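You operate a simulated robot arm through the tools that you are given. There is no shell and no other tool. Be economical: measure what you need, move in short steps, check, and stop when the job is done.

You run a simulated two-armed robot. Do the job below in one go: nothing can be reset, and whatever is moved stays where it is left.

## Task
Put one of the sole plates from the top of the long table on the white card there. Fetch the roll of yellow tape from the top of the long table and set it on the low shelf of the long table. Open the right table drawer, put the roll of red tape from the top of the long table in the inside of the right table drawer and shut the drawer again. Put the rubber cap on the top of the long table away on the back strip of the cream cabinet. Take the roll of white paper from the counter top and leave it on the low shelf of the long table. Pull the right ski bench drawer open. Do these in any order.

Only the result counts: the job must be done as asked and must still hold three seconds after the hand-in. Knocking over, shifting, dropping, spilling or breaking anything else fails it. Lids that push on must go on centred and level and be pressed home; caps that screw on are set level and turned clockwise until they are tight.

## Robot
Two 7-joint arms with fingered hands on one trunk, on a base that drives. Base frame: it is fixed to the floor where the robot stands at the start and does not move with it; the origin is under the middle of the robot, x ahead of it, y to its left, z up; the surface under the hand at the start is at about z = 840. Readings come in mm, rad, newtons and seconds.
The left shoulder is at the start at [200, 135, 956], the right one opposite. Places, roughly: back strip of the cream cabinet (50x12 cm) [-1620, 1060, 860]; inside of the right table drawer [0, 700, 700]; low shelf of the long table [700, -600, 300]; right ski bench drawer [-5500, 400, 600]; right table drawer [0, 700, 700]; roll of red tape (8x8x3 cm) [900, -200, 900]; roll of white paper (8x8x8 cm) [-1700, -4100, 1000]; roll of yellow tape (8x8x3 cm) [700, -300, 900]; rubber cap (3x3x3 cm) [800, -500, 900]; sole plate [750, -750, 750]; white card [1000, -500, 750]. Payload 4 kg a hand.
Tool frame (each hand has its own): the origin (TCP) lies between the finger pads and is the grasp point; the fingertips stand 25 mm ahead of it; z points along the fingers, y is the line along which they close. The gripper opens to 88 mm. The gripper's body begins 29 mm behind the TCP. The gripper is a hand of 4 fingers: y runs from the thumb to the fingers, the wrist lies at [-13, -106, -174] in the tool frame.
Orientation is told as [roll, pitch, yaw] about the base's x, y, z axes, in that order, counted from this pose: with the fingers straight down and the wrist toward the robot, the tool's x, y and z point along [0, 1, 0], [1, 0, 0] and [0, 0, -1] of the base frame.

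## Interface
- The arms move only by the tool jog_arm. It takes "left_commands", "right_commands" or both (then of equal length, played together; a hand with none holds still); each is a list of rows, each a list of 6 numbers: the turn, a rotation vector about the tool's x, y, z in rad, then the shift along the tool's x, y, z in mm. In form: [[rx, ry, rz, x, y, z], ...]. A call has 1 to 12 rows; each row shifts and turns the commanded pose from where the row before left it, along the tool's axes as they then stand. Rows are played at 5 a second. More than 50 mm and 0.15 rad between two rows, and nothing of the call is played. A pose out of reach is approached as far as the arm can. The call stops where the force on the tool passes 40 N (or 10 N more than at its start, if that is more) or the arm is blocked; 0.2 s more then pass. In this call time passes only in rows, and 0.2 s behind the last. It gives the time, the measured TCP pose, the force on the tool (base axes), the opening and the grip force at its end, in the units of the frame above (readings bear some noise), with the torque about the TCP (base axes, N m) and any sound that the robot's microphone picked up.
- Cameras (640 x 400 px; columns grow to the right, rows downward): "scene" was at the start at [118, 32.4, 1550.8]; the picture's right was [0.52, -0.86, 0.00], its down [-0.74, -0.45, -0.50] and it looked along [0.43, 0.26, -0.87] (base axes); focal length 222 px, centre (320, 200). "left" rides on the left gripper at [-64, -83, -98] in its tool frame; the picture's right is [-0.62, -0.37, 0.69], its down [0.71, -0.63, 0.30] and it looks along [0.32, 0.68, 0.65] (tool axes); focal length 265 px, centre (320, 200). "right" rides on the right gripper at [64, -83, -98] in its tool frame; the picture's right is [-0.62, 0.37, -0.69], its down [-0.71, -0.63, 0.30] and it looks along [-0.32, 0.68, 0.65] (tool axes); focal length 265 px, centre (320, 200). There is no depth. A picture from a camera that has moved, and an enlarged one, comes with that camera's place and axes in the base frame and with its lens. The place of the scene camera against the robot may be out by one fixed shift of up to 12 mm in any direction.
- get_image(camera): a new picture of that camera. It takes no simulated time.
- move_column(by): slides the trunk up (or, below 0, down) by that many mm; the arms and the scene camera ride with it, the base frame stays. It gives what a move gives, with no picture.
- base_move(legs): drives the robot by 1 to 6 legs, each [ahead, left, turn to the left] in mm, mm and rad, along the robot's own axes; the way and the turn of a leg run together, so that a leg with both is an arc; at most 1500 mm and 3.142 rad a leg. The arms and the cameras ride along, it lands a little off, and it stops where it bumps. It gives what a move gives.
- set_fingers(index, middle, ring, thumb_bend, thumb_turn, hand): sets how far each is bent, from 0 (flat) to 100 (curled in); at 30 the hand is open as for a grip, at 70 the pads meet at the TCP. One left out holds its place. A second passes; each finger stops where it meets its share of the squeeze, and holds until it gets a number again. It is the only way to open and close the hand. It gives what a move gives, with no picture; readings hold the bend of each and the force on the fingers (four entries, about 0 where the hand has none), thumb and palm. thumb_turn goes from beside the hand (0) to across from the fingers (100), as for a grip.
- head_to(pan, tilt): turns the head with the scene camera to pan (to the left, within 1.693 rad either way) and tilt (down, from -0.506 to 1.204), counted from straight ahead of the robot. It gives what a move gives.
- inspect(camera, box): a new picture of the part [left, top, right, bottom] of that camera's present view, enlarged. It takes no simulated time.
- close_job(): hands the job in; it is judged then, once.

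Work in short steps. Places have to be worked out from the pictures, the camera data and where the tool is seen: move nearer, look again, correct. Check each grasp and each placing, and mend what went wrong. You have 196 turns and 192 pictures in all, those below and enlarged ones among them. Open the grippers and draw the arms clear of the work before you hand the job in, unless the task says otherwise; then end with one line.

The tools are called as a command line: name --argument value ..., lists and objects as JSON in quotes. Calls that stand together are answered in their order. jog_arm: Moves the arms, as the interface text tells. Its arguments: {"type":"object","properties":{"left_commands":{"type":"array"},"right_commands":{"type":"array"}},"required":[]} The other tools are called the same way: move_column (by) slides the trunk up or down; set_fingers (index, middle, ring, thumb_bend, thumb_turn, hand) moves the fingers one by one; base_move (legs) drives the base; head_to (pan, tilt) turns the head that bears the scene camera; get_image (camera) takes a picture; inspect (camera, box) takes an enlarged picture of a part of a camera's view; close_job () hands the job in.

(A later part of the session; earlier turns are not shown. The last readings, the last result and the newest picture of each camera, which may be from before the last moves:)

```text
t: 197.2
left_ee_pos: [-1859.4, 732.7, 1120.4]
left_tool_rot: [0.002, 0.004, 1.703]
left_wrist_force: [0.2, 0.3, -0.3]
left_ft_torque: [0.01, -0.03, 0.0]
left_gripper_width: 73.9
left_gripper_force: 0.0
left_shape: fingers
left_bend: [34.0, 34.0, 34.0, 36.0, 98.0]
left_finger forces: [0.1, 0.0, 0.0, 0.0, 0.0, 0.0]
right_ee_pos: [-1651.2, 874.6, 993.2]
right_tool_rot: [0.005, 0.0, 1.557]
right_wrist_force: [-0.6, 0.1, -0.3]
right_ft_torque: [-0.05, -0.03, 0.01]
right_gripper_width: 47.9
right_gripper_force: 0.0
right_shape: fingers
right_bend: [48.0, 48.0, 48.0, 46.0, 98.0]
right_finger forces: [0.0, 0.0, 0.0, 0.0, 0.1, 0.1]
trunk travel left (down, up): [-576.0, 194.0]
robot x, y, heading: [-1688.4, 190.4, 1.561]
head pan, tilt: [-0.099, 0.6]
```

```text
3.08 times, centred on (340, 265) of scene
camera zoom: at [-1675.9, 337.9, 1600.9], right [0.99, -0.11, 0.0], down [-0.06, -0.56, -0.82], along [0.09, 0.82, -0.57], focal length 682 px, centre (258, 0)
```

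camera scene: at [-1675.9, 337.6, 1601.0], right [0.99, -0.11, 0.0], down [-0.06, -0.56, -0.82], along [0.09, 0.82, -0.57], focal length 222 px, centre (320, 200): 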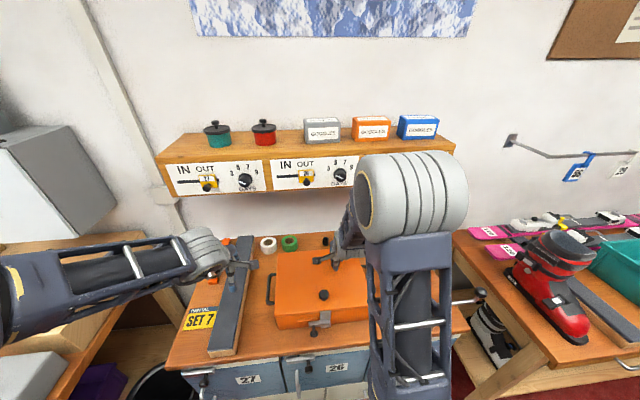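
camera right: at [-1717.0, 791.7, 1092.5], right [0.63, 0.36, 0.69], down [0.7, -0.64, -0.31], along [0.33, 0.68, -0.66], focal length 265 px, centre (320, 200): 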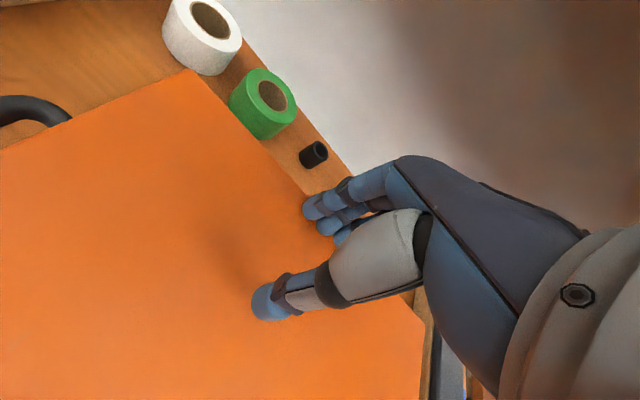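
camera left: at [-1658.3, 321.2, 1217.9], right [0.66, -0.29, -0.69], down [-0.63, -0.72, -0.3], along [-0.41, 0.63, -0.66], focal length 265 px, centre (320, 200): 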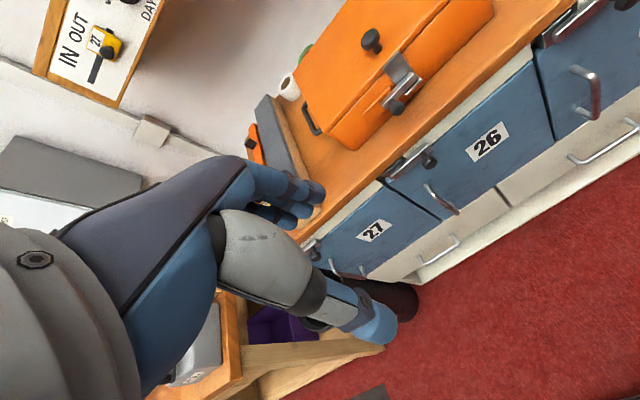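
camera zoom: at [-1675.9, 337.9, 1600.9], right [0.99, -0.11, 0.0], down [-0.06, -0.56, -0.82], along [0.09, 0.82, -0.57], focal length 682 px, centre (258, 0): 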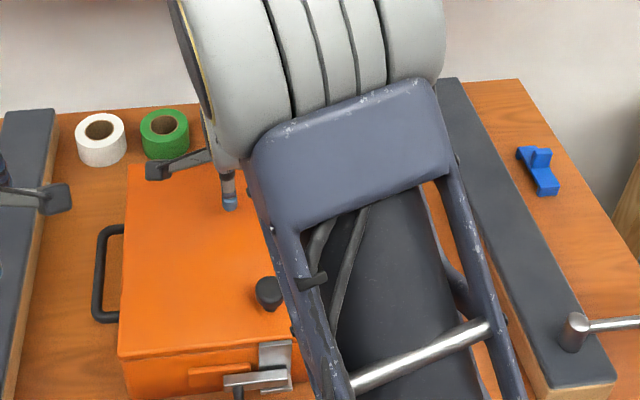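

The cap is placed on the strip. Next is the ski bench drawer: back out, turn to face −x and look ahead.

base_move --legs '[[-300, 0, 0], [0, 0, 1.58]]'

head_to --pan 0.0 --tilt 0.35

get_image --camera "scene"

```text
t: 203.0
left_ee_pos: [-2230.6, -283.8, 1119.9]
left_tool_rot: [0.001, 0.005, -3.006]
left_wrist_force: [0.4, -0.4, 1.1]
left_ft_torque: [0.02, -0.02, 0.03]
left_gripper_width: 74.0
left_gripper_force: 0.1
left_shape: fingers
left_bend: [34.0, 34.0, 34.0, 36.0, 98.0]
left_finger forces: [0.0, 0.1, 0.0, 0.0, 0.0, 0.0]
right_ee_pos: [-2372.8, -74.7, 992.0]
right_tool_rot: [0.006, 0.001, 3.131]
right_wrist_force: [0.5, 0.6, -1.0]
right_ft_torque: [0.0, 0.0, 0.04]
right_gripper_width: 47.7
right_gripper_force: 0.1
right_shape: fingers
right_bend: [48.0, 48.0, 48.0, 46.0, 98.0]
right_finger forces: [0.0, 0.0, 0.0, 0.0, 0.0, 0.0]
trunk travel left (down, up): [-576.0, 194.0]
robot x, y, heading: [-1693.7, -110.9, 3.133]
head pan, tilt: [-0.099, 0.6]
```

```text
t: 203.8
left_ee_pos: [-2231.1, -283.3, 1119.3]
left_tool_rot: [0.001, 0.003, -3.004]
left_wrist_force: [1.0, 0.0, 0.1]
left_ft_torque: [0.02, 0.03, 0.0]
left_gripper_width: 74.0
left_gripper_force: 0.1
left_shape: fingers
left_bend: [34.0, 34.0, 34.0, 36.0, 98.0]
left_finger forces: [0.0, 0.0, 0.0, 0.0, 0.0, 0.0]
right_ee_pos: [-2372.1, -75.4, 994.2]
right_tool_rot: [0.005, -0.001, 3.13]
right_wrist_force: [-0.4, -0.1, 0.9]
right_ft_torque: [0.01, 0.0, 0.01]
right_gripper_width: 47.9
right_gripper_force: 0.2
right_shape: fingers
right_bend: [48.0, 48.0, 48.0, 46.0, 98.0]
right_finger forces: [0.1, 0.0, 0.1, 0.0, 0.0, 0.0]
trunk travel left (down, up): [-576.0, 194.0]
robot x, y, heading: [-1688.6, -109.4, 3.133]
head pan, tilt: [0.0, 0.351]
```

```text
69 pictures are left
camera scene: at [-1841.5, -110.3, 1623.7], right [0.01, 1.0, 0.0], down [0.34, 0.0, -0.94], along [-0.94, 0.01, -0.34], focal length 222 px, centre (320, 200)
```

scene: 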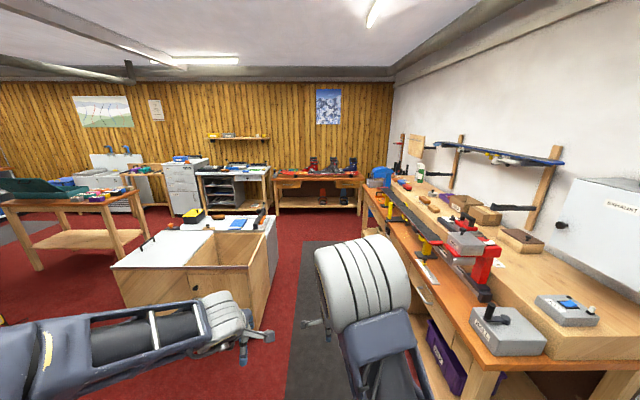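

The far table at x≈-5800 with two drawers is the ski bench; the corridor centre is y≈80. I'll drive along it.

base_move --legs '[[0, -185, 0], [1400, 0, 0], [1300, 0, 0]]'

get_image --camera "scene"

```text
t: 218.0
left_ee_pos: [-4899.9, -204.0, 1119.6]
left_tool_rot: [0.001, 0.003, -2.946]
left_wrist_force: [-0.8, -0.4, 0.5]
left_ft_torque: [-0.01, 0.0, -0.03]
left_gripper_width: 73.9
left_gripper_force: 0.0
left_shape: fingers
left_bend: [34.0, 34.0, 34.0, 36.0, 98.0]
left_finger forces: [0.0, 0.0, 0.0, 0.0, 0.0, 0.0]
right_ee_pos: [-5053.8, -5.4, 993.6]
right_tool_rot: [0.004, 0.001, -3.093]
right_wrist_force: [-0.2, -0.7, 0.4]
right_ft_torque: [-0.02, -0.01, -0.01]
right_gripper_width: 47.9
right_gripper_force: 0.1
right_shape: fingers
right_bend: [48.0, 48.0, 48.0, 46.0, 98.0]
right_finger forces: [0.0, 0.0, 0.0, 0.0, 0.1, 0.1]
trunk travel left (down, up): [-576.0, 194.0]
robot x, y, heading: [-4369.4, 4.0, -3.09]
head pan, tilt: [0.0, 0.351]
```

```text
68 pictures are left
camera scene: at [-4522.7, -9.0, 1623.8], right [-0.05, 1.0, 0.0], down [0.34, 0.02, -0.94], along [-0.94, -0.05, -0.34], focal length 222 px, centre (320, 200)
```

scene: 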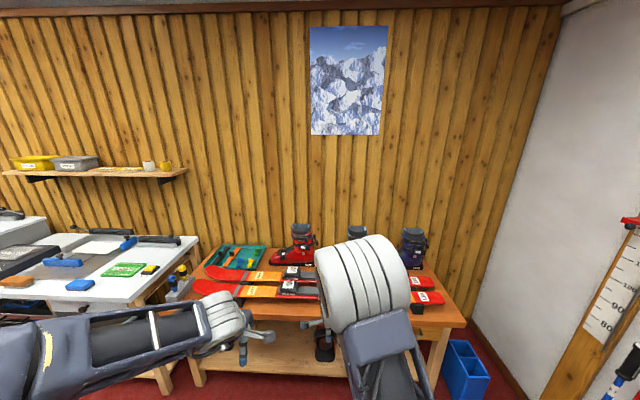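

This is the ski bench. I'll tilt the head down to see the drawers.

head_to --pan -0.25 --tilt 0.6

get_image --camera "scene"

get_image --camera "right"

```text
t: 218.8
left_ee_pos: [-4900.2, -204.3, 1120.3]
left_tool_rot: [0.003, 0.002, -2.946]
left_wrist_force: [-0.5, 0.1, -0.6]
left_ft_torque: [-0.01, 0.01, 0.02]
left_gripper_width: 74.3
left_gripper_force: 0.0
left_shape: fingers
left_bend: [34.0, 34.0, 34.0, 36.0, 98.0]
left_finger forces: [0.0, 0.1, 0.1, 0.1, 0.1, 0.1]
right_ee_pos: [-5054.3, -7.3, 993.6]
right_tool_rot: [0.004, 0.0, -3.093]
right_wrist_force: [-0.8, 0.3, 1.4]
right_ft_torque: [0.01, -0.01, 0.02]
right_gripper_width: 47.6
right_gripper_force: 0.0
right_shape: fingers
right_bend: [48.0, 48.0, 48.0, 46.0, 98.0]
right_finger forces: [0.1, 0.1, 0.0, 0.1, 0.0, 0.0]
trunk travel left (down, up): [-576.0, 194.0]
robot x, y, heading: [-4370.5, 0.6, -3.087]
head pan, tilt: [-0.25, 0.6]
```

```text
67 pictures are left
camera scene: at [-4516.4, 13.1, 1601.1], right [0.2, 0.98, 0.0], down [0.55, -0.11, -0.83], along [-0.81, 0.16, -0.56], focal length 222 px, centre (320, 200)
```

scene: 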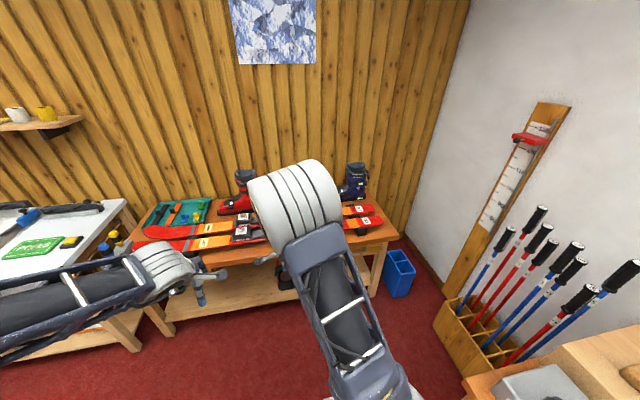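

```text
66 pictures are left
camera right: at [-4969.2, -65.2, 1092.5], right [-0.4, 0.61, 0.69], down [0.59, 0.74, -0.31], along [-0.7, 0.29, -0.66], focal length 265 px, centre (320, 200)
```

right: 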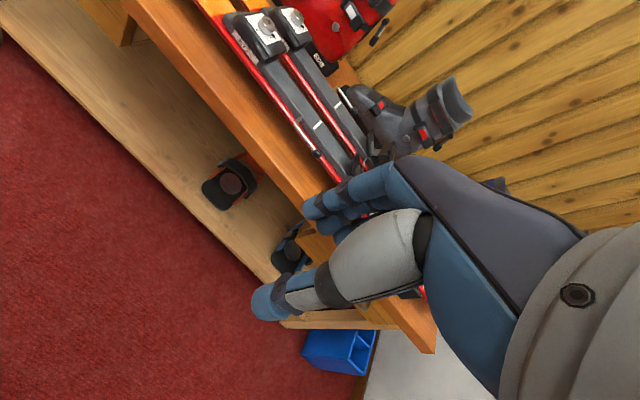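

The bench front is at x≈-5275 with its right end at y≈500. I'll prepare the right hand level, mirroring what worked with the left: move it out to the right and up, then pitch forward.

jog_arm --right_commands '[[0, 0, 0, -42, 8, -22], [0, 0, 0, -42, 8, -22], [0, 0, 0, -42, 8, -22], [0, 0, 0, -42, 8, -22]]'

jog_arm --right_commands '[[-0.14, 0, 0, 0, 0, 0], [-0.14, 0, 0, 0, 0, 0], [-0.14, 0, 0, 0, 0, 0], [-0.14, 0, 0, 0, 0, 0], [-0.14, 0, 0, 0, 0, 0], [-0.14, 0, 0, 0, 0, 0], [-0.14, 0, 0, 0, 0, 0], [-0.14, 0, 0, 0, 0, 0], [-0.14, 0, 0, 0, 0, 0], [-0.14, 0, 0, 0, 0, 0]]'

move_column --by -300

get_image --camera "scene"

```text
t: 219.8
left_ee_pos: [-4900.6, -205.3, 1120.9]
left_tool_rot: [0.001, 0.003, -2.944]
left_wrist_force: [-0.5, 0.0, 0.0]
left_ft_torque: [0.01, 0.03, 0.0]
left_gripper_width: 74.1
left_gripper_force: 0.1
left_shape: fingers
left_bend: [34.0, 34.0, 34.0, 36.0, 98.0]
left_finger forces: [0.0, 0.0, 0.1, 0.0, 0.1, 0.0]
right_ee_pos: [-5094.9, 159.3, 1079.0]
right_tool_rot: [0.003, 0.001, -3.089]
right_wrist_force: [0.5, -0.6, 0.7]
right_ft_torque: [0.01, -0.04, -0.01]
right_gripper_width: 47.8
right_gripper_force: 0.1
right_shape: fingers
right_bend: [48.0, 48.0, 48.0, 46.0, 98.0]
right_finger forces: [0.1, 0.0, 0.0, 0.1, 0.0, 0.0]
trunk travel left (down, up): [-576.0, 194.0]
robot x, y, heading: [-4370.2, 1.8, -3.091]
head pan, tilt: [-0.25, 0.6]
```

```text
t: 222.0
left_ee_pos: [-4899.2, -205.5, 1121.1]
left_tool_rot: [0.001, 0.004, -2.946]
left_wrist_force: [0.7, 0.2, 1.1]
left_ft_torque: [0.01, -0.02, -0.01]
left_gripper_width: 74.0
left_gripper_force: 0.0
left_shape: fingers
left_bend: [34.0, 34.0, 34.0, 36.0, 98.0]
left_finger forces: [0.1, 0.0, 0.0, 0.0, 0.0, 0.0]
right_ee_pos: [-5096.1, 159.7, 1080.7]
right_tool_rot: [0.032, -1.404, -3.125]
right_wrist_force: [-0.4, 0.1, 0.0]
right_ft_torque: [0.02, 0.01, 0.01]
right_gripper_width: 47.9
right_gripper_force: 0.1
right_shape: fingers
right_bend: [48.0, 48.0, 48.0, 46.0, 98.0]
right_finger forces: [0.0, 0.1, 0.0, 0.0, 0.1, 0.1]
trunk travel left (down, up): [-576.0, 194.0]
robot x, y, heading: [-4370.9, 1.5, -3.09]
head pan, tilt: [-0.25, 0.6]
```

```text
t: 225.0
left_ee_pos: [-4899.3, -203.6, 820.7]
left_tool_rot: [0.003, 0.003, -2.946]
left_wrist_force: [0.5, -0.8, -0.4]
left_ft_torque: [-0.01, 0.0, 0.0]
left_gripper_width: 74.0
left_gripper_force: 0.0
left_shape: fingers
left_bend: [34.0, 34.0, 34.0, 36.0, 98.0]
left_finger forces: [0.1, 0.1, 0.0, 0.0, 0.1, 0.0]
right_ee_pos: [-5096.0, 160.1, 781.1]
right_tool_rot: [0.032, -1.4, -3.127]
right_wrist_force: [-0.2, -0.3, -0.3]
right_ft_torque: [0.0, -0.02, 0.02]
right_gripper_width: 47.7
right_gripper_force: 0.1
right_shape: fingers
right_bend: [48.0, 48.0, 48.0, 46.0, 98.0]
right_finger forces: [0.0, 0.0, 0.1, 0.1, 0.0, 0.0]
trunk travel left (down, up): [-276.0, 494.0]
robot x, y, heading: [-4372.4, 3.5, -3.085]
head pan, tilt: [-0.25, 0.6]
```

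```text
65 pictures are left
camera scene: at [-4516.3, 13.2, 1301.0], right [0.2, 0.98, 0.0], down [0.55, -0.11, -0.83], along [-0.81, 0.16, -0.56], focal length 222 px, centre (320, 200)
```

scene: 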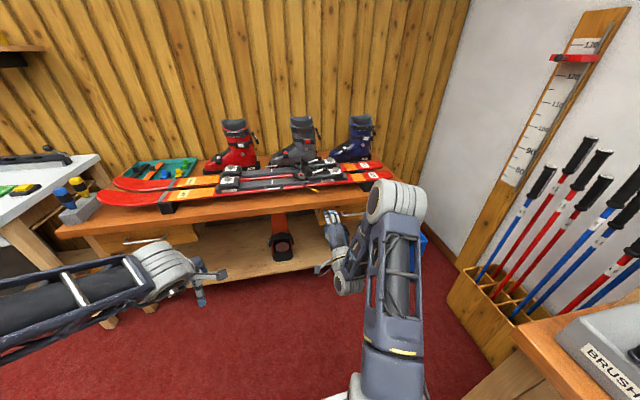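

Perfect reach this time. I'll zoom on the right drawer and the hand.

inspect --camera "scene" --box '[220, 160, 420, 285]'

get_image --camera "right"

```text
3.20 times, centred on (320, 222) of scene
camera zoom: at [-4516.3, 13.2, 1301.0], right [0.2, 0.98, 0.0], down [0.55, -0.11, -0.83], along [-0.81, 0.16, -0.56], focal length 710 px, centre (320, 128)
```

zoom: 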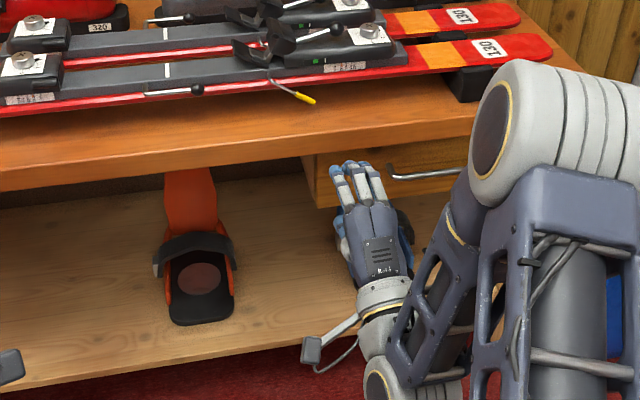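

```text
63 pictures are left
camera right: at [-4982.3, 101.6, 715.7], right [0.59, 0.65, 0.48], down [-0.23, 0.7, -0.68], along [-0.78, 0.29, 0.56], focal length 265 px, centre (320, 200)
```

right: 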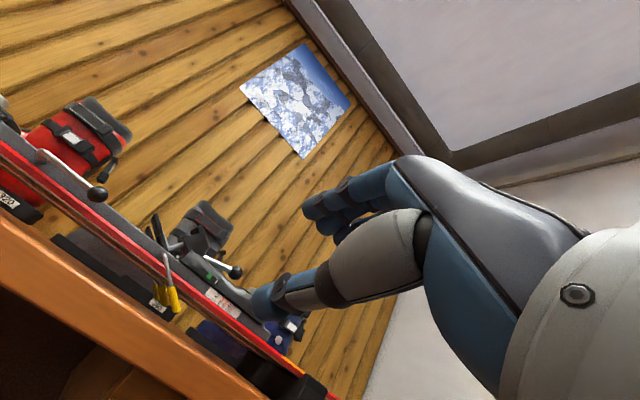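

The drawer is on the right, with its handle starting near y≈263. I'll shift right 150, lower 95 mm and edge forward, then look with both cameras.

base_move --legs '[[40, -150, 0]]'

move_column --by -100

get_image --camera "right"

inspect --camera "scene" --box '[220, 160, 420, 285]'

```text
t: 226.3
left_ee_pos: [-4949.1, -56.2, 819.8]
left_tool_rot: [0.002, 0.003, -2.952]
left_wrist_force: [-0.7, 0.2, -0.1]
left_ft_torque: [-0.02, 0.02, 0.0]
left_gripper_width: 74.0
left_gripper_force: 0.1
left_shape: fingers
left_bend: [34.0, 34.0, 34.0, 36.0, 98.0]
left_finger forces: [0.1, 0.0, 0.0, 0.0, 0.0, 0.0]
right_ee_pos: [-5144.0, 311.4, 779.8]
right_tool_rot: [0.033, -1.399, -3.131]
right_wrist_force: [0.5, 0.3, 0.4]
right_ft_torque: [0.0, -0.01, 0.02]
right_gripper_width: 47.9
right_gripper_force: 0.0
right_shape: fingers
right_bend: [48.0, 48.0, 48.0, 46.0, 98.0]
right_finger forces: [0.0, 0.0, 0.0, 0.0, 0.0, 0.0]
trunk travel left (down, up): [-276.0, 494.0]
robot x, y, heading: [-4415.6, 153.6, -3.095]
head pan, tilt: [-0.25, 0.6]
```

```text
t: 227.7
left_ee_pos: [-4949.1, -54.9, 720.4]
left_tool_rot: [0.001, 0.003, -2.951]
left_wrist_force: [0.4, -0.4, 0.8]
left_ft_torque: [-0.03, -0.02, 0.01]
left_gripper_width: 74.3
left_gripper_force: 0.0
left_shape: fingers
left_bend: [34.0, 34.0, 34.0, 36.0, 98.0]
left_finger forces: [0.0, 0.0, 0.1, 0.0, 0.0, 0.0]
right_ee_pos: [-5142.5, 311.4, 680.6]
right_tool_rot: [0.032, -1.4, -3.129]
right_wrist_force: [-0.6, -0.1, 1.2]
right_ft_torque: [0.03, -0.02, -0.01]
right_gripper_width: 47.8
right_gripper_force: 0.0
right_shape: fingers
right_bend: [48.0, 48.0, 48.0, 46.0, 98.0]
right_finger forces: [0.0, 0.0, 0.0, 0.0, 0.1, 0.0]
trunk travel left (down, up): [-176.0, 594.0]
robot x, y, heading: [-4418.1, 151.2, -3.094]
head pan, tilt: [-0.25, 0.6]
```

```text
62 pictures are left
camera right: at [-5030.1, 252.1, 615.7], right [0.59, 0.65, 0.48], down [-0.22, 0.7, -0.68], along [-0.77, 0.29, 0.56], focal length 265 px, centre (320, 200)
```

right: 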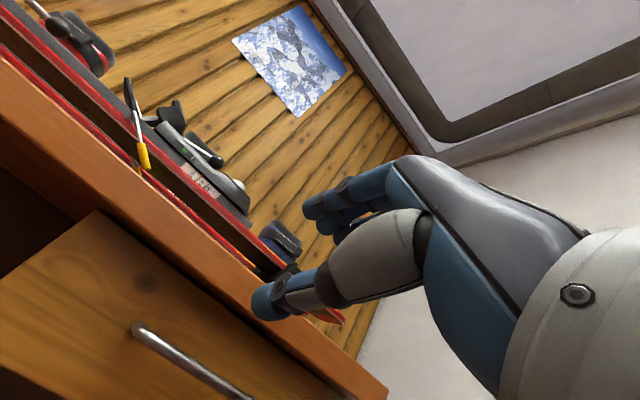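

```text
3.20 times, centred on (320, 222) of scene
camera zoom: at [-4564.6, 161.4, 1201.1], right [0.2, 0.98, 0.0], down [0.55, -0.11, -0.83], along [-0.81, 0.17, -0.56], focal length 710 px, centre (320, 128)
```

zoom: 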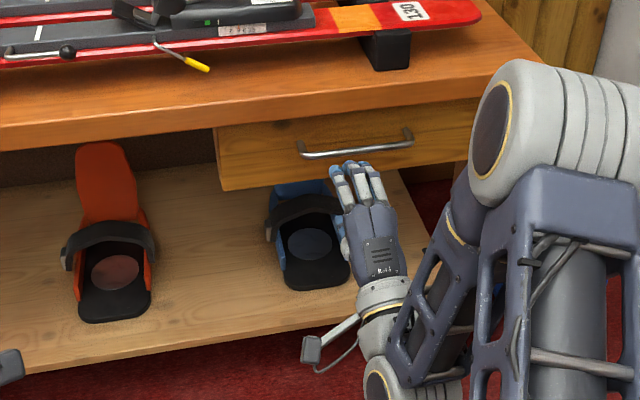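

Triangulation puts the handle at about [-5310,350,600]. I'll lower, align and set the finger opening.

set_fingers --hand "right" --index 38 --middle 38 --ring 38 --thumb_bend 42

move_column --by -75

base_move --legs '[[70, -40, 0]]'

get_image --camera "right"

inspect --camera "scene" --box '[240, 130, 400, 230]'

```text
t: 228.7
left_ee_pos: [-4949.0, -54.1, 720.5]
left_tool_rot: [0.003, 0.003, -2.95]
left_wrist_force: [0.4, -0.4, -0.5]
left_ft_torque: [-0.03, 0.03, 0.04]
left_gripper_width: 74.1
left_gripper_force: 0.0
left_shape: fingers
left_bend: [34.0, 34.0, 34.0, 36.0, 98.0]
left_finger forces: [0.2, 0.0, 0.0, 0.0, 0.0, 0.1]
right_ee_pos: [-5142.2, 312.1, 680.8]
right_tool_rot: [0.033, -1.398, -3.13]
right_wrist_force: [-0.1, 0.7, -0.2]
right_ft_torque: [0.0, 0.0, 0.02]
right_gripper_width: 62.9
right_gripper_force: 0.0
right_shape: fingers
right_bend: [38.0, 38.0, 38.0, 42.0, 97.0]
right_finger forces: [0.0, 0.1, 0.1, 0.1, 0.0, 0.1]
trunk travel left (down, up): [-176.0, 594.0]
robot x, y, heading: [-4420.7, 146.0, -3.096]
head pan, tilt: [-0.25, 0.6]
```

```text
t: 229.8
left_ee_pos: [-4949.6, -54.1, 645.1]
left_tool_rot: [0.002, 0.002, -2.951]
left_wrist_force: [0.7, 0.4, 0.6]
left_ft_torque: [-0.02, 0.0, -0.01]
left_gripper_width: 73.6
left_gripper_force: 0.1
left_shape: fingers
left_bend: [34.0, 34.0, 34.0, 36.0, 98.0]
left_finger forces: [0.0, 0.0, 0.0, 0.0, 0.1, 0.1]
right_ee_pos: [-5144.0, 312.3, 605.8]
right_tool_rot: [0.033, -1.399, -3.129]
right_wrist_force: [0.4, 0.0, -0.8]
right_ft_torque: [-0.01, -0.03, 0.01]
right_gripper_width: 63.0
right_gripper_force: 0.1
right_shape: fingers
right_bend: [38.0, 38.0, 38.0, 42.0, 97.0]
right_finger forces: [0.0, 0.0, 0.0, 0.1, 0.1, 0.1]
trunk travel left (down, up): [-101.0, 669.0]
robot x, y, heading: [-4421.6, 147.1, -3.096]
head pan, tilt: [-0.25, 0.6]
```

```text
t: 230.9
left_ee_pos: [-5021.2, -17.8, 644.8]
left_tool_rot: [0.002, 0.003, -2.958]
left_wrist_force: [-0.5, 1.0, -0.3]
left_ft_torque: [-0.01, -0.01, -0.02]
left_gripper_width: 74.1
left_gripper_force: 0.2
left_shape: fingers
left_bend: [34.0, 34.0, 34.0, 36.0, 98.0]
left_finger forces: [0.0, 0.1, 0.0, 0.0, 0.0, 0.0]
right_ee_pos: [-5212.6, 348.4, 606.3]
right_tool_rot: [0.028, -1.399, -3.132]
right_wrist_force: [0.1, 0.0, -0.2]
right_ft_torque: [0.01, -0.01, 0.0]
right_gripper_width: 63.1
right_gripper_force: 0.0
right_shape: fingers
right_bend: [38.0, 38.0, 38.0, 42.0, 97.0]
right_finger forces: [0.1, 0.0, 0.0, 0.1, 0.1, 0.1]
trunk travel left (down, up): [-101.0, 669.0]
robot x, y, heading: [-4487.7, 183.3, -3.102]
head pan, tilt: [-0.25, 0.6]
```

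```text
60 pictures are left
camera right: at [-5100.2, 288.7, 540.7], right [0.6, 0.65, 0.48], down [-0.22, 0.7, -0.68], along [-0.77, 0.3, 0.56], focal length 265 px, centre (320, 200)
```

right: 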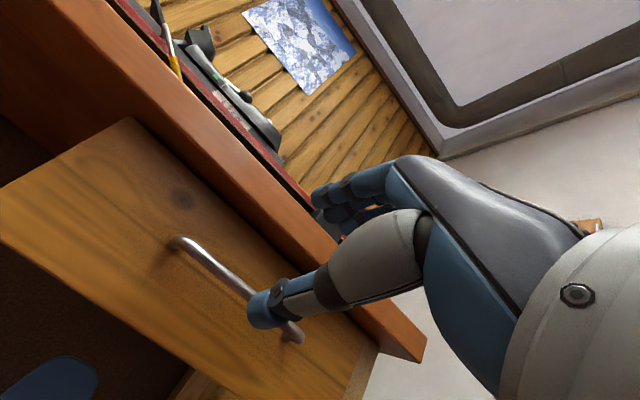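

```text
4.00 times, centred on (320, 180) of scene
camera zoom: at [-4635.2, 195.0, 1126.0], right [0.21, 0.98, 0.0], down [0.55, -0.12, -0.83], along [-0.81, 0.17, -0.56], focal length 887 px, centre (320, 280)
```

zoom: 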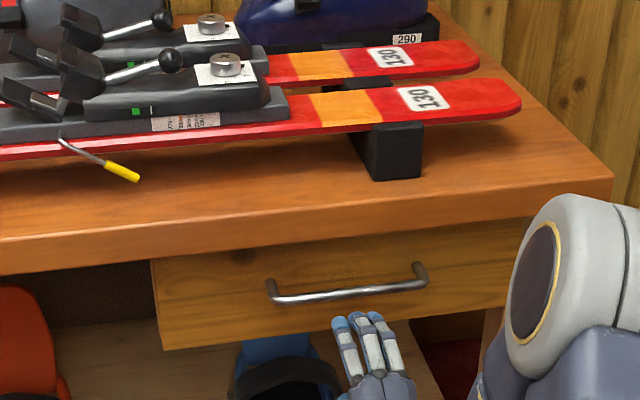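

Refined, the handle centre is at about [-5345,373,588]. I'll lower 14 mm, move right 22 and forward 70.

move_column --by -14

base_move --legs '[[70, -20, 0]]'

get_image --camera "right"

inspect --camera "scene" --box '[240, 130, 400, 230]'

```text
t: 231.5
left_ee_pos: [-5020.7, -18.5, 630.6]
left_tool_rot: [0.003, 0.003, -2.956]
left_wrist_force: [0.7, -0.3, -0.4]
left_ft_torque: [0.01, 0.01, -0.01]
left_gripper_width: 73.9
left_gripper_force: 0.1
left_shape: fingers
left_bend: [34.0, 34.0, 34.0, 36.0, 98.0]
left_finger forces: [0.1, 0.1, 0.1, 0.1, 0.1, 0.1]
right_ee_pos: [-5211.8, 349.6, 592.3]
right_tool_rot: [0.031, -1.399, -3.134]
right_wrist_force: [-0.2, 0.3, 0.0]
right_ft_torque: [0.01, 0.01, 0.0]
right_gripper_width: 63.1
right_gripper_force: 0.1
right_shape: fingers
right_bend: [38.0, 38.0, 38.0, 42.0, 97.0]
right_finger forces: [0.0, 0.0, 0.1, 0.0, 0.0, 0.1]
trunk travel left (down, up): [-87.0, 683.0]
robot x, y, heading: [-4490.0, 180.8, -3.104]
head pan, tilt: [-0.25, 0.6]
```

```text
t: 232.3
left_ee_pos: [-5043.2, -6.6, 631.4]
left_tool_rot: [0.002, 0.005, -2.974]
left_wrist_force: [0.2, -0.4, 0.2]
left_ft_torque: [0.03, 0.0, 0.01]
left_gripper_width: 74.2
left_gripper_force: 0.1
left_shape: fingers
left_bend: [34.0, 34.0, 34.0, 36.0, 98.0]
left_finger forces: [0.1, 0.0, 0.1, 0.0, 0.1, 0.0]
right_ee_pos: [-5228.3, 363.9, 590.9]
right_tool_rot: [0.03, -1.399, 3.131]
right_wrist_force: [0.1, -0.2, 0.2]
right_ft_torque: [0.0, -0.01, -0.01]
right_gripper_width: 63.2
right_gripper_force: 0.0
right_shape: fingers
right_bend: [38.0, 38.0, 38.0, 42.0, 97.0]
right_finger forces: [0.0, 0.0, 0.1, 0.0, 0.0, 0.0]
trunk travel left (down, up): [-87.0, 683.0]
robot x, y, heading: [-4510.1, 180.0, -3.116]
head pan, tilt: [-0.25, 0.6]
stopped in leg 1: the robot was blocked; the commanded pose is now the measured one
```

```text
58 pictures are left
camera right: at [-5117.5, 300.9, 526.7], right [0.61, 0.64, 0.48], down [-0.21, 0.71, -0.68], along [-0.77, 0.31, 0.56], focal length 265 px, centre (320, 200)
```

right: 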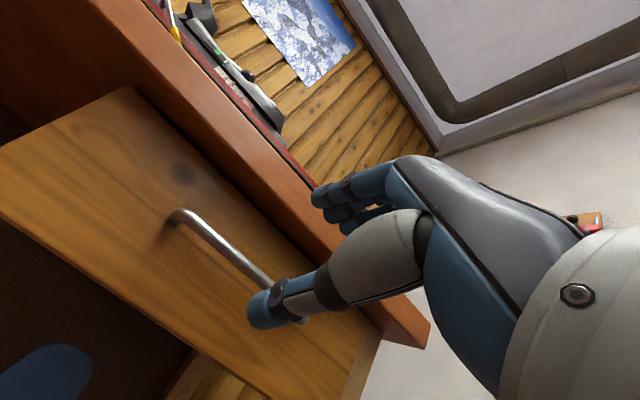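

```text
4.00 times, centred on (320, 180) of scene
camera zoom: at [-4654.0, 200.3, 1112.0], right [0.22, 0.97, 0.0], down [0.55, -0.13, -0.83], along [-0.8, 0.18, -0.56], focal length 887 px, centre (320, 280)
```

zoom: 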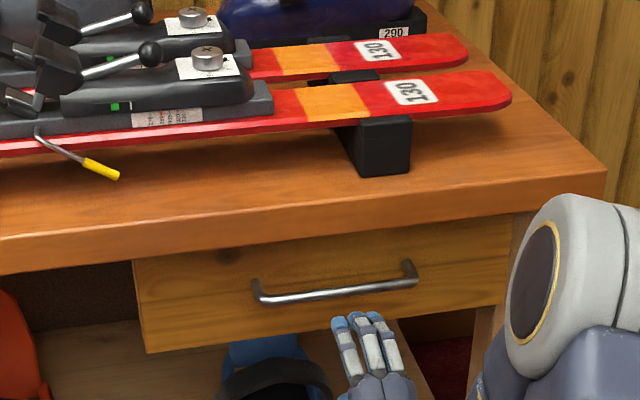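

The base bumped sideways against the long bench on its right. I'll step left 60, turn slightly right so the hand points at the handle, and then go forward.

base_move --legs '[[0, 60, 0], [0, 0, -0.105], [70, 0, 0]]'

get_image --camera "right"

get_image --camera "scene"

inspect --camera "scene" --box '[240, 130, 400, 230]'

```text
t: 234.5
left_ee_pos: [-5128.8, -6.3, 632.6]
left_tool_rot: [0.002, 0.003, -3.077]
left_wrist_force: [0.7, -0.2, 0.3]
left_ft_torque: [-0.02, 0.01, 0.01]
left_gripper_width: 74.1
left_gripper_force: 0.1
left_shape: fingers
left_bend: [34.0, 34.0, 34.0, 36.0, 98.0]
left_finger forces: [0.1, 0.0, 0.0, 0.1, 0.0, 0.0]
right_ee_pos: [-5275.7, 381.5, 591.6]
right_tool_rot: [0.033, -1.401, 3.026]
right_wrist_force: [0.1, -0.2, 0.1]
right_ft_torque: [0.05, -0.02, 0.01]
right_gripper_width: 63.2
right_gripper_force: 0.1
right_shape: fingers
right_bend: [38.0, 38.0, 38.0, 42.0, 97.0]
right_finger forces: [0.0, 0.0, 0.0, 0.1, 0.0, 0.0]
trunk travel left (down, up): [-87.0, 683.0]
robot x, y, heading: [-4580.8, 126.6, 3.06]
head pan, tilt: [-0.25, 0.6]
```

```text
56 pictures are left
camera right: at [-5170.3, 308.0, 526.7], right [0.67, 0.57, 0.48], down [-0.13, 0.72, -0.68], along [-0.73, 0.39, 0.56], focal length 265 px, centre (320, 200)
```

right: 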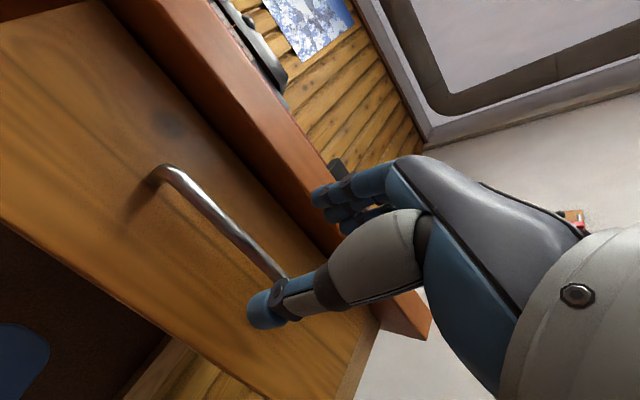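

```text
55 pictures are left
camera scene: at [-4719.7, 159.6, 1112.0], right [0.32, 0.95, 0.0], down [0.53, -0.18, -0.83], along [-0.78, 0.27, -0.56], focal length 222 px, centre (320, 200)
```

scene: 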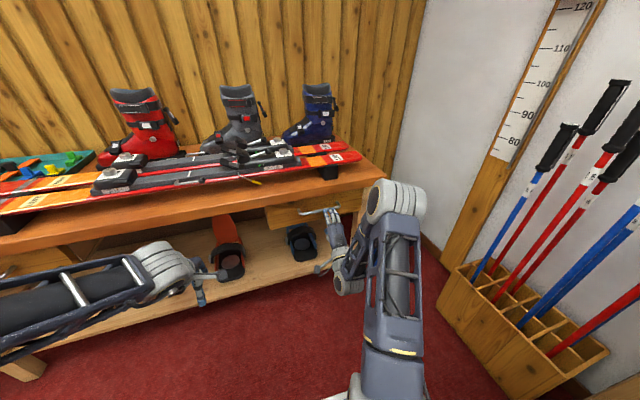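

```text
4.00 times, centred on (320, 180) of scene
camera zoom: at [-4719.7, 159.6, 1112.0], right [0.32, 0.95, 0.0], down [0.53, -0.18, -0.83], along [-0.78, 0.27, -0.56], focal length 887 px, centre (320, 280)
```

zoom: 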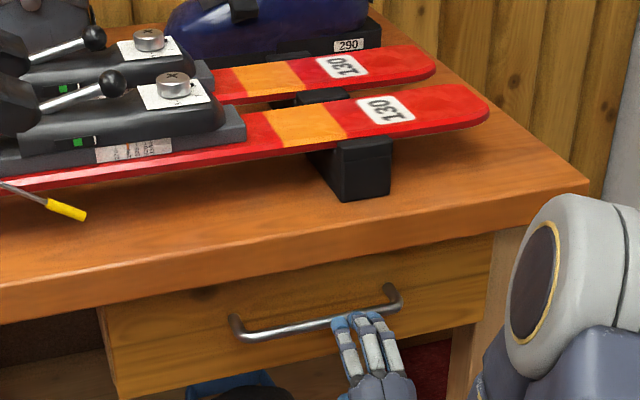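

The hand is right of the handle's centre and slightly high. I'll shift left 45, lower 10 and go forward 30.

move_column --by -10

base_move --legs '[[30, 45, 0]]'

get_image --camera "right"

inspect --camera "scene" --box '[240, 150, 400, 250]'

```text
t: 235.0
left_ee_pos: [-5130.0, -6.7, 621.0]
left_tool_rot: [0.002, 0.005, -3.08]
left_wrist_force: [0.4, 0.9, 0.4]
left_ft_torque: [0.02, 0.0, -0.01]
left_gripper_width: 74.0
left_gripper_force: 0.1
left_shape: fingers
left_bend: [34.0, 34.0, 34.0, 36.0, 98.0]
left_finger forces: [0.0, 0.0, 0.1, 0.0, 0.1, 0.0]
right_ee_pos: [-5274.6, 382.1, 582.4]
right_tool_rot: [0.033, -1.399, 3.025]
right_wrist_force: [-0.8, -0.6, -1.3]
right_ft_torque: [-0.01, 0.0, 0.02]
right_gripper_width: 63.2
right_gripper_force: 0.0
right_shape: fingers
right_bend: [38.0, 38.0, 38.0, 42.0, 97.0]
right_finger forces: [0.0, 0.1, 0.1, 0.1, 0.1, 0.0]
trunk travel left (down, up): [-77.0, 693.0]
robot x, y, heading: [-4576.1, 126.4, 3.059]
head pan, tilt: [-0.25, 0.6]
```

```text
t: 236.0
left_ee_pos: [-5164.2, -50.2, 621.4]
left_tool_rot: [0.001, 0.004, -3.077]
left_wrist_force: [-0.2, -0.5, -0.2]
left_ft_torque: [-0.01, 0.01, 0.02]
left_gripper_width: 73.9
left_gripper_force: 0.1
left_shape: fingers
left_bend: [34.0, 34.0, 34.0, 36.0, 98.0]
left_finger forces: [0.0, 0.0, 0.0, 0.0, 0.0, 0.0]
right_ee_pos: [-5309.0, 338.0, 581.6]
right_tool_rot: [0.033, -1.4, 3.027]
right_wrist_force: [-0.3, -0.2, 0.0]
right_ft_torque: [-0.03, 0.0, 0.01]
right_gripper_width: 63.2
right_gripper_force: 0.0
right_shape: fingers
right_bend: [38.0, 38.0, 38.0, 42.0, 97.0]
right_finger forces: [0.0, 0.1, 0.1, 0.0, 0.0, 0.0]
trunk travel left (down, up): [-77.0, 693.0]
robot x, y, heading: [-4613.6, 87.4, 3.062]
head pan, tilt: [-0.25, 0.6]
```

```text
53 pictures are left
camera right: at [-5204.8, 264.8, 516.7], right [0.67, 0.57, 0.48], down [-0.13, 0.72, -0.68], along [-0.73, 0.39, 0.56], focal length 265 px, centre (320, 200)
```

right: 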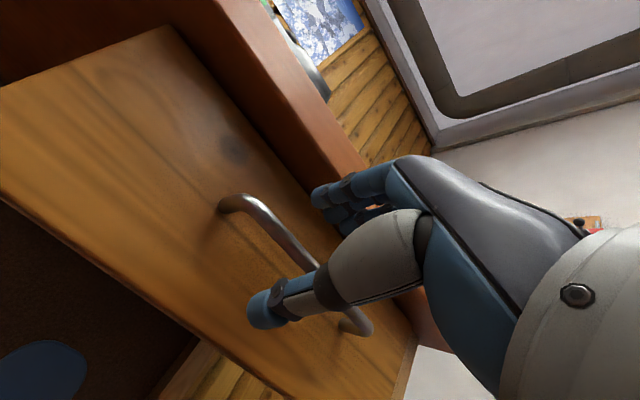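

```text
4.00 times, centred on (320, 200) of scene
camera zoom: at [-4754.1, 116.7, 1102.0], right [0.32, 0.95, 0.0], down [0.53, -0.18, -0.83], along [-0.78, 0.27, -0.56], focal length 887 px, centre (320, 200)
```

zoom: 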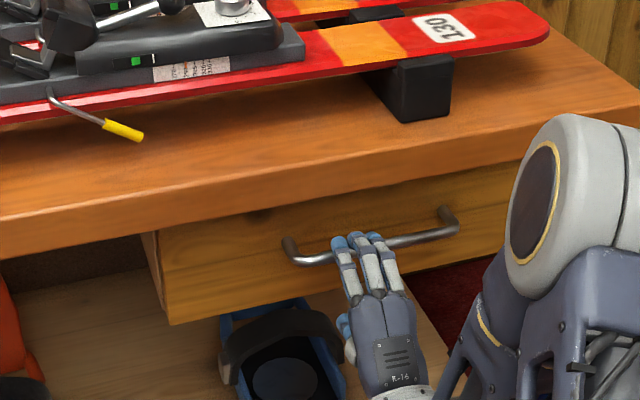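

Well aligned, with the bar between fingers and thumb. I'll advance 35 mm more.

base_move --legs '[[35, 2, 0]]'

get_image --camera "right"

inspect --camera "scene" --box '[240, 150, 400, 250]'

```text
t: 236.8
left_ee_pos: [-5198.8, -48.5, 619.9]
left_tool_rot: [0.002, 0.003, -3.079]
left_wrist_force: [0.7, 0.1, 0.3]
left_ft_torque: [0.0, 0.02, -0.01]
left_gripper_width: 74.0
left_gripper_force: 0.1
left_shape: fingers
left_bend: [34.0, 34.0, 34.0, 36.0, 98.0]
left_finger forces: [0.0, 0.1, 0.0, 0.0, 0.1, 0.0]
right_ee_pos: [-5344.6, 339.2, 581.4]
right_tool_rot: [0.033, -1.399, 3.027]
right_wrist_force: [0.3, -0.9, 0.4]
right_ft_torque: [0.01, 0.01, -0.03]
right_gripper_width: 63.3
right_gripper_force: 0.2
right_shape: fingers
right_bend: [38.0, 38.0, 38.0, 42.0, 97.0]
right_finger forces: [0.2, 0.1, 0.1, 0.0, 0.1, 0.1]
trunk travel left (down, up): [-77.0, 693.0]
robot x, y, heading: [-4648.7, 85.1, 3.056]
head pan, tilt: [-0.25, 0.6]
```

```text
51 pictures are left
camera right: at [-5240.3, 265.7, 516.7], right [0.67, 0.57, 0.48], down [-0.13, 0.72, -0.68], along [-0.73, 0.39, 0.56], focal length 265 px, centre (320, 200)
```

right: 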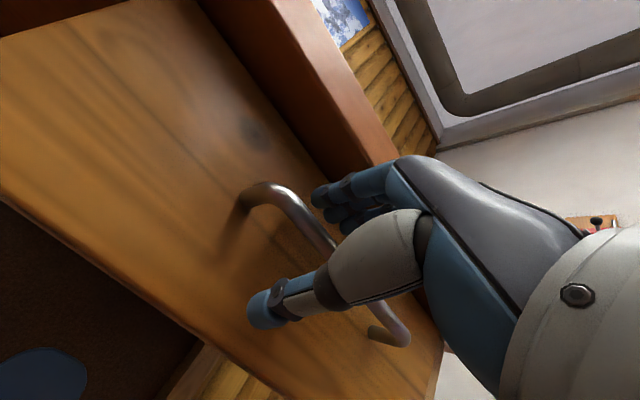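

```text
4.00 times, centred on (320, 200) of scene
camera zoom: at [-4789.6, 117.6, 1102.0], right [0.32, 0.95, 0.0], down [0.53, -0.18, -0.83], along [-0.78, 0.27, -0.56], focal length 887 px, centre (320, 200)
```

zoom: 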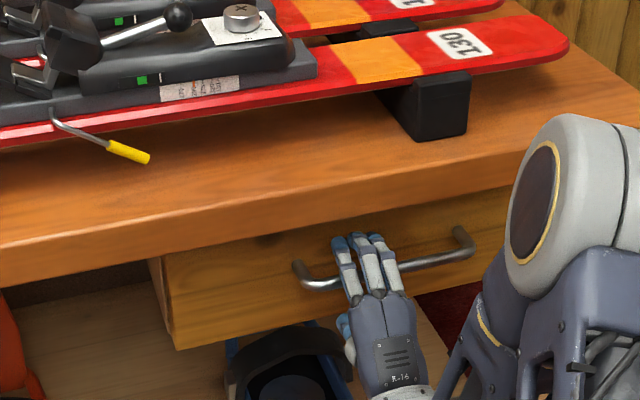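

The bar is well inside the grip, so I'll close.

set_fingers --hand "right" --index 75 --middle 75 --ring 75 --thumb_bend 72

get_image --camera "right"

```text
t: 237.8
left_ee_pos: [-5199.3, -47.6, 621.9]
left_tool_rot: [0.002, 0.004, -3.08]
left_wrist_force: [-0.1, -0.6, -0.2]
left_ft_torque: [-0.02, -0.03, -0.02]
left_gripper_width: 74.2
left_gripper_force: 0.1
left_shape: fingers
left_bend: [34.0, 34.0, 34.0, 36.0, 98.0]
left_finger forces: [0.0, 0.0, 0.0, 0.1, 0.0, 0.0]
right_ee_pos: [-5344.5, 340.2, 580.7]
right_tool_rot: [0.032, -1.399, 3.028]
right_wrist_force: [0.4, 0.4, 0.0]
right_ft_torque: [0.02, -0.03, 0.08]
right_gripper_width: 0.0
right_gripper_force: 0.4
right_shape: fingers
right_bend: [74.0, 75.0, 75.0, 71.0, 100.0]
right_finger forces: [0.0, 0.0, 1.0, 0.0, 0.0, 0.0]
trunk travel left (down, up): [-77.0, 693.0]
robot x, y, heading: [-4647.4, 89.8, 3.06]
head pan, tilt: [-0.25, 0.6]
```

```text
49 pictures are left
camera right: at [-5240.2, 265.7, 516.6], right [0.67, 0.57, 0.48], down [-0.13, 0.72, -0.68], along [-0.73, 0.39, 0.56], focal length 265 px, centre (320, 200)
```

right: 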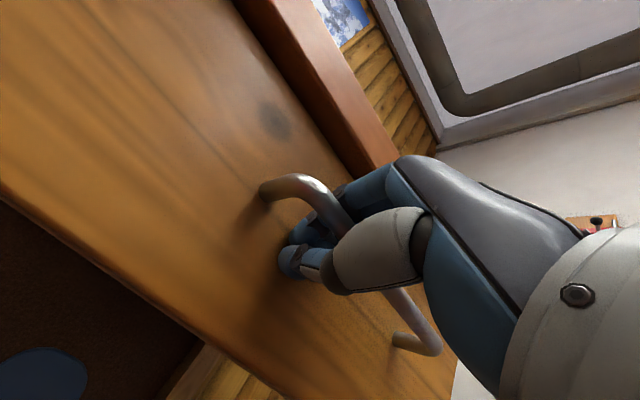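

Hooked. I'll pull straight back along +x.

base_move --legs '[[-210, -17, 0]]'

inspect --camera "scene" --box '[220, 130, 420, 260]'

```text
t: 239.5
left_ee_pos: [-4988.8, -46.9, 620.9]
left_tool_rot: [0.001, 0.003, -3.079]
left_wrist_force: [0.0, 0.0, 0.3]
left_ft_torque: [0.0, -0.02, 0.03]
left_gripper_width: 73.8
left_gripper_force: 0.1
left_shape: fingers
left_bend: [34.0, 34.0, 34.0, 36.0, 98.0]
left_finger forces: [0.0, 0.0, 0.1, 0.0, 0.1, 0.0]
right_ee_pos: [-5135.2, 339.9, 581.1]
right_tool_rot: [0.034, -1.398, 3.026]
right_wrist_force: [-0.1, -0.5, 1.0]
right_ft_torque: [0.02, -0.03, 0.0]
right_gripper_width: 0.0
right_gripper_force: 0.0
right_shape: fingers
right_bend: [74.0, 75.0, 75.0, 71.0, 100.0]
right_finger forces: [0.0, 0.0, 0.9, 0.0, 0.1, 0.0]
trunk travel left (down, up): [-77.0, 693.0]
robot x, y, heading: [-4438.5, 86.8, 3.065]
head pan, tilt: [-0.25, 0.6]
```

```text
3.08 times, centred on (320, 195) of scene
camera zoom: at [-4580.1, 118.2, 1102.0], right [0.32, 0.95, 0.0], down [0.53, -0.18, -0.83], along [-0.78, 0.27, -0.56], focal length 682 px, centre (320, 215)
```

zoom: 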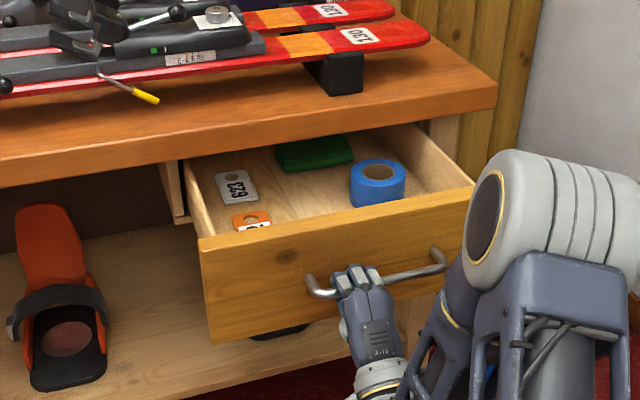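

Open about 210 mm. I'll pull some more to be sure.

base_move --legs '[[-80, -6, 0]]'

inspect --camera "scene" --box '[220, 130, 420, 260]'

```text
t: 240.9
left_ee_pos: [-4911.0, -48.2, 621.0]
left_tool_rot: [0.002, 0.004, -3.079]
left_wrist_force: [0.8, -0.5, -0.5]
left_ft_torque: [0.02, -0.02, 0.02]
left_gripper_width: 73.9
left_gripper_force: 0.1
left_shape: fingers
left_bend: [34.0, 34.0, 34.0, 36.0, 98.0]
left_finger forces: [0.0, 0.1, 0.0, 0.0, 0.0, 0.0]
right_ee_pos: [-5060.3, 340.3, 583.3]
right_tool_rot: [0.022, -1.405, 3.038]
right_wrist_force: [-20.5, 1.8, 2.6]
right_ft_torque: [-0.06, -0.13, 0.28]
right_gripper_width: 0.0
right_gripper_force: 9.2
right_shape: fingers
right_bend: [74.0, 74.0, 73.0, 71.0, 100.0]
right_finger forces: [5.0, 2.5, 11.5, 0.1, 0.2, 0.0]
trunk travel left (down, up): [-77.0, 693.0]
robot x, y, heading: [-4360.3, 84.9, 3.06]
head pan, tilt: [-0.25, 0.6]
stopped in leg 1: the force on the tool passed its limit at 42 N (the readings are from after the stop); the commanded pose is now the measured one
```

```text
3.08 times, centred on (320, 195) of scene
camera zoom: at [-4502.3, 117.9, 1101.9], right [0.33, 0.95, 0.0], down [0.53, -0.18, -0.82], along [-0.78, 0.27, -0.57], focal length 682 px, centre (320, 215)
```

zoom: 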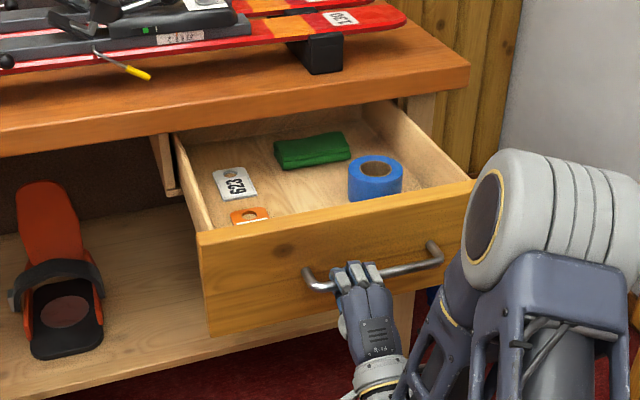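

It's at its end stop, fully open. I'll relieve the tension, release and back straight out.

base_move --legs '[[8, 0, 0]]'

set_fingers --hand "right" --index 32 --middle 32 --ring 32 --thumb_bend 36

base_move --legs '[[-110, 4, 0]]'

inspect --camera "scene" --box '[220, 130, 420, 260]'

```text
t: 241.7
left_ee_pos: [-4919.1, -46.9, 620.2]
left_tool_rot: [0.001, 0.001, -3.081]
left_wrist_force: [0.0, -0.2, -0.5]
left_ft_torque: [-0.01, 0.02, 0.0]
left_gripper_width: 73.8
left_gripper_force: 0.1
left_shape: fingers
left_bend: [34.0, 34.0, 34.0, 36.0, 98.0]
left_finger forces: [0.0, 0.0, 0.1, 0.1, 0.0, 0.1]
right_ee_pos: [-5065.9, 340.5, 582.7]
right_tool_rot: [0.026, -1.407, 3.034]
right_wrist_force: [0.5, 0.2, 1.6]
right_ft_torque: [0.08, -0.02, -0.01]
right_gripper_width: 0.0
right_gripper_force: 0.8
right_shape: fingers
right_bend: [74.0, 75.0, 75.0, 71.0, 100.0]
right_finger forces: [0.2, 0.0, 1.5, 0.0, 0.0, 0.0]
trunk travel left (down, up): [-77.0, 693.0]
robot x, y, heading: [-4369.2, 86.8, 3.059]
head pan, tilt: [-0.25, 0.6]
```

```text
t: 242.7
left_ee_pos: [-4919.9, -46.2, 621.1]
left_tool_rot: [0.001, 0.002, -3.081]
left_wrist_force: [-0.5, -0.4, -0.4]
left_ft_torque: [-0.01, -0.02, 0.0]
left_gripper_width: 73.8
left_gripper_force: 0.0
left_shape: fingers
left_bend: [34.0, 34.0, 34.0, 36.0, 98.0]
left_finger forces: [0.1, 0.0, 0.1, 0.0, 0.0, 0.0]
right_ee_pos: [-5066.9, 339.8, 582.6]
right_tool_rot: [0.026, -1.403, 3.033]
right_wrist_force: [-0.5, 0.5, -0.4]
right_ft_torque: [0.03, -0.03, 0.01]
right_gripper_width: 76.4
right_gripper_force: 0.0
right_shape: fingers
right_bend: [32.0, 32.0, 32.0, 36.0, 96.0]
right_finger forces: [0.0, 0.0, 0.1, 0.0, 0.0, 0.0]
trunk travel left (down, up): [-77.0, 693.0]
robot x, y, heading: [-4366.6, 85.9, 3.06]
head pan, tilt: [-0.25, 0.6]
```

```text
t: 243.9
left_ee_pos: [-4807.0, -56.8, 620.6]
left_tool_rot: [0.002, 0.004, -3.084]
left_wrist_force: [-0.6, 0.5, -0.3]
left_ft_torque: [-0.02, -0.03, -0.02]
left_gripper_width: 74.1
left_gripper_force: 0.2
left_shape: fingers
left_bend: [34.0, 34.0, 34.0, 36.0, 98.0]
left_finger forces: [0.0, 0.1, 0.1, 0.0, 0.0, 0.0]
right_ee_pos: [-4952.2, 329.2, 583.0]
right_tool_rot: [0.027, -1.405, 3.031]
right_wrist_force: [-0.2, 0.0, 0.5]
right_ft_torque: [0.02, -0.01, 0.0]
right_gripper_width: 76.1
right_gripper_force: 0.2
right_shape: fingers
right_bend: [32.0, 32.0, 32.0, 36.0, 96.0]
right_finger forces: [0.0, 0.0, 0.0, 0.0, 0.0, 0.0]
trunk travel left (down, up): [-77.0, 693.0]
robot x, y, heading: [-4252.2, 72.6, 3.057]
head pan, tilt: [-0.25, 0.6]
```

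```text
3.08 times, centred on (320, 195) of scene
camera zoom: at [-4396.8, 105.5, 1102.0], right [0.33, 0.94, 0.0], down [0.53, -0.19, -0.83], along [-0.78, 0.27, -0.56], focal length 682 px, centre (320, 215)
```

zoom: 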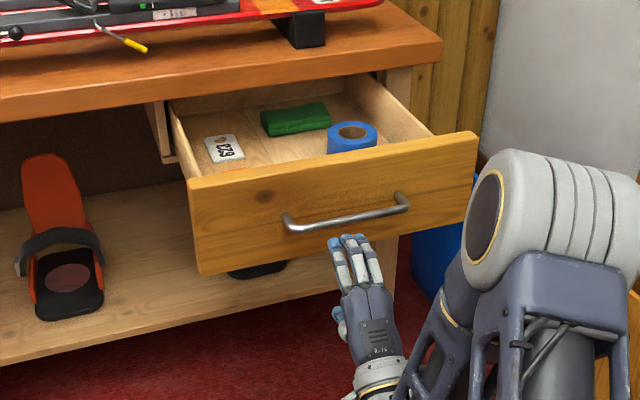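

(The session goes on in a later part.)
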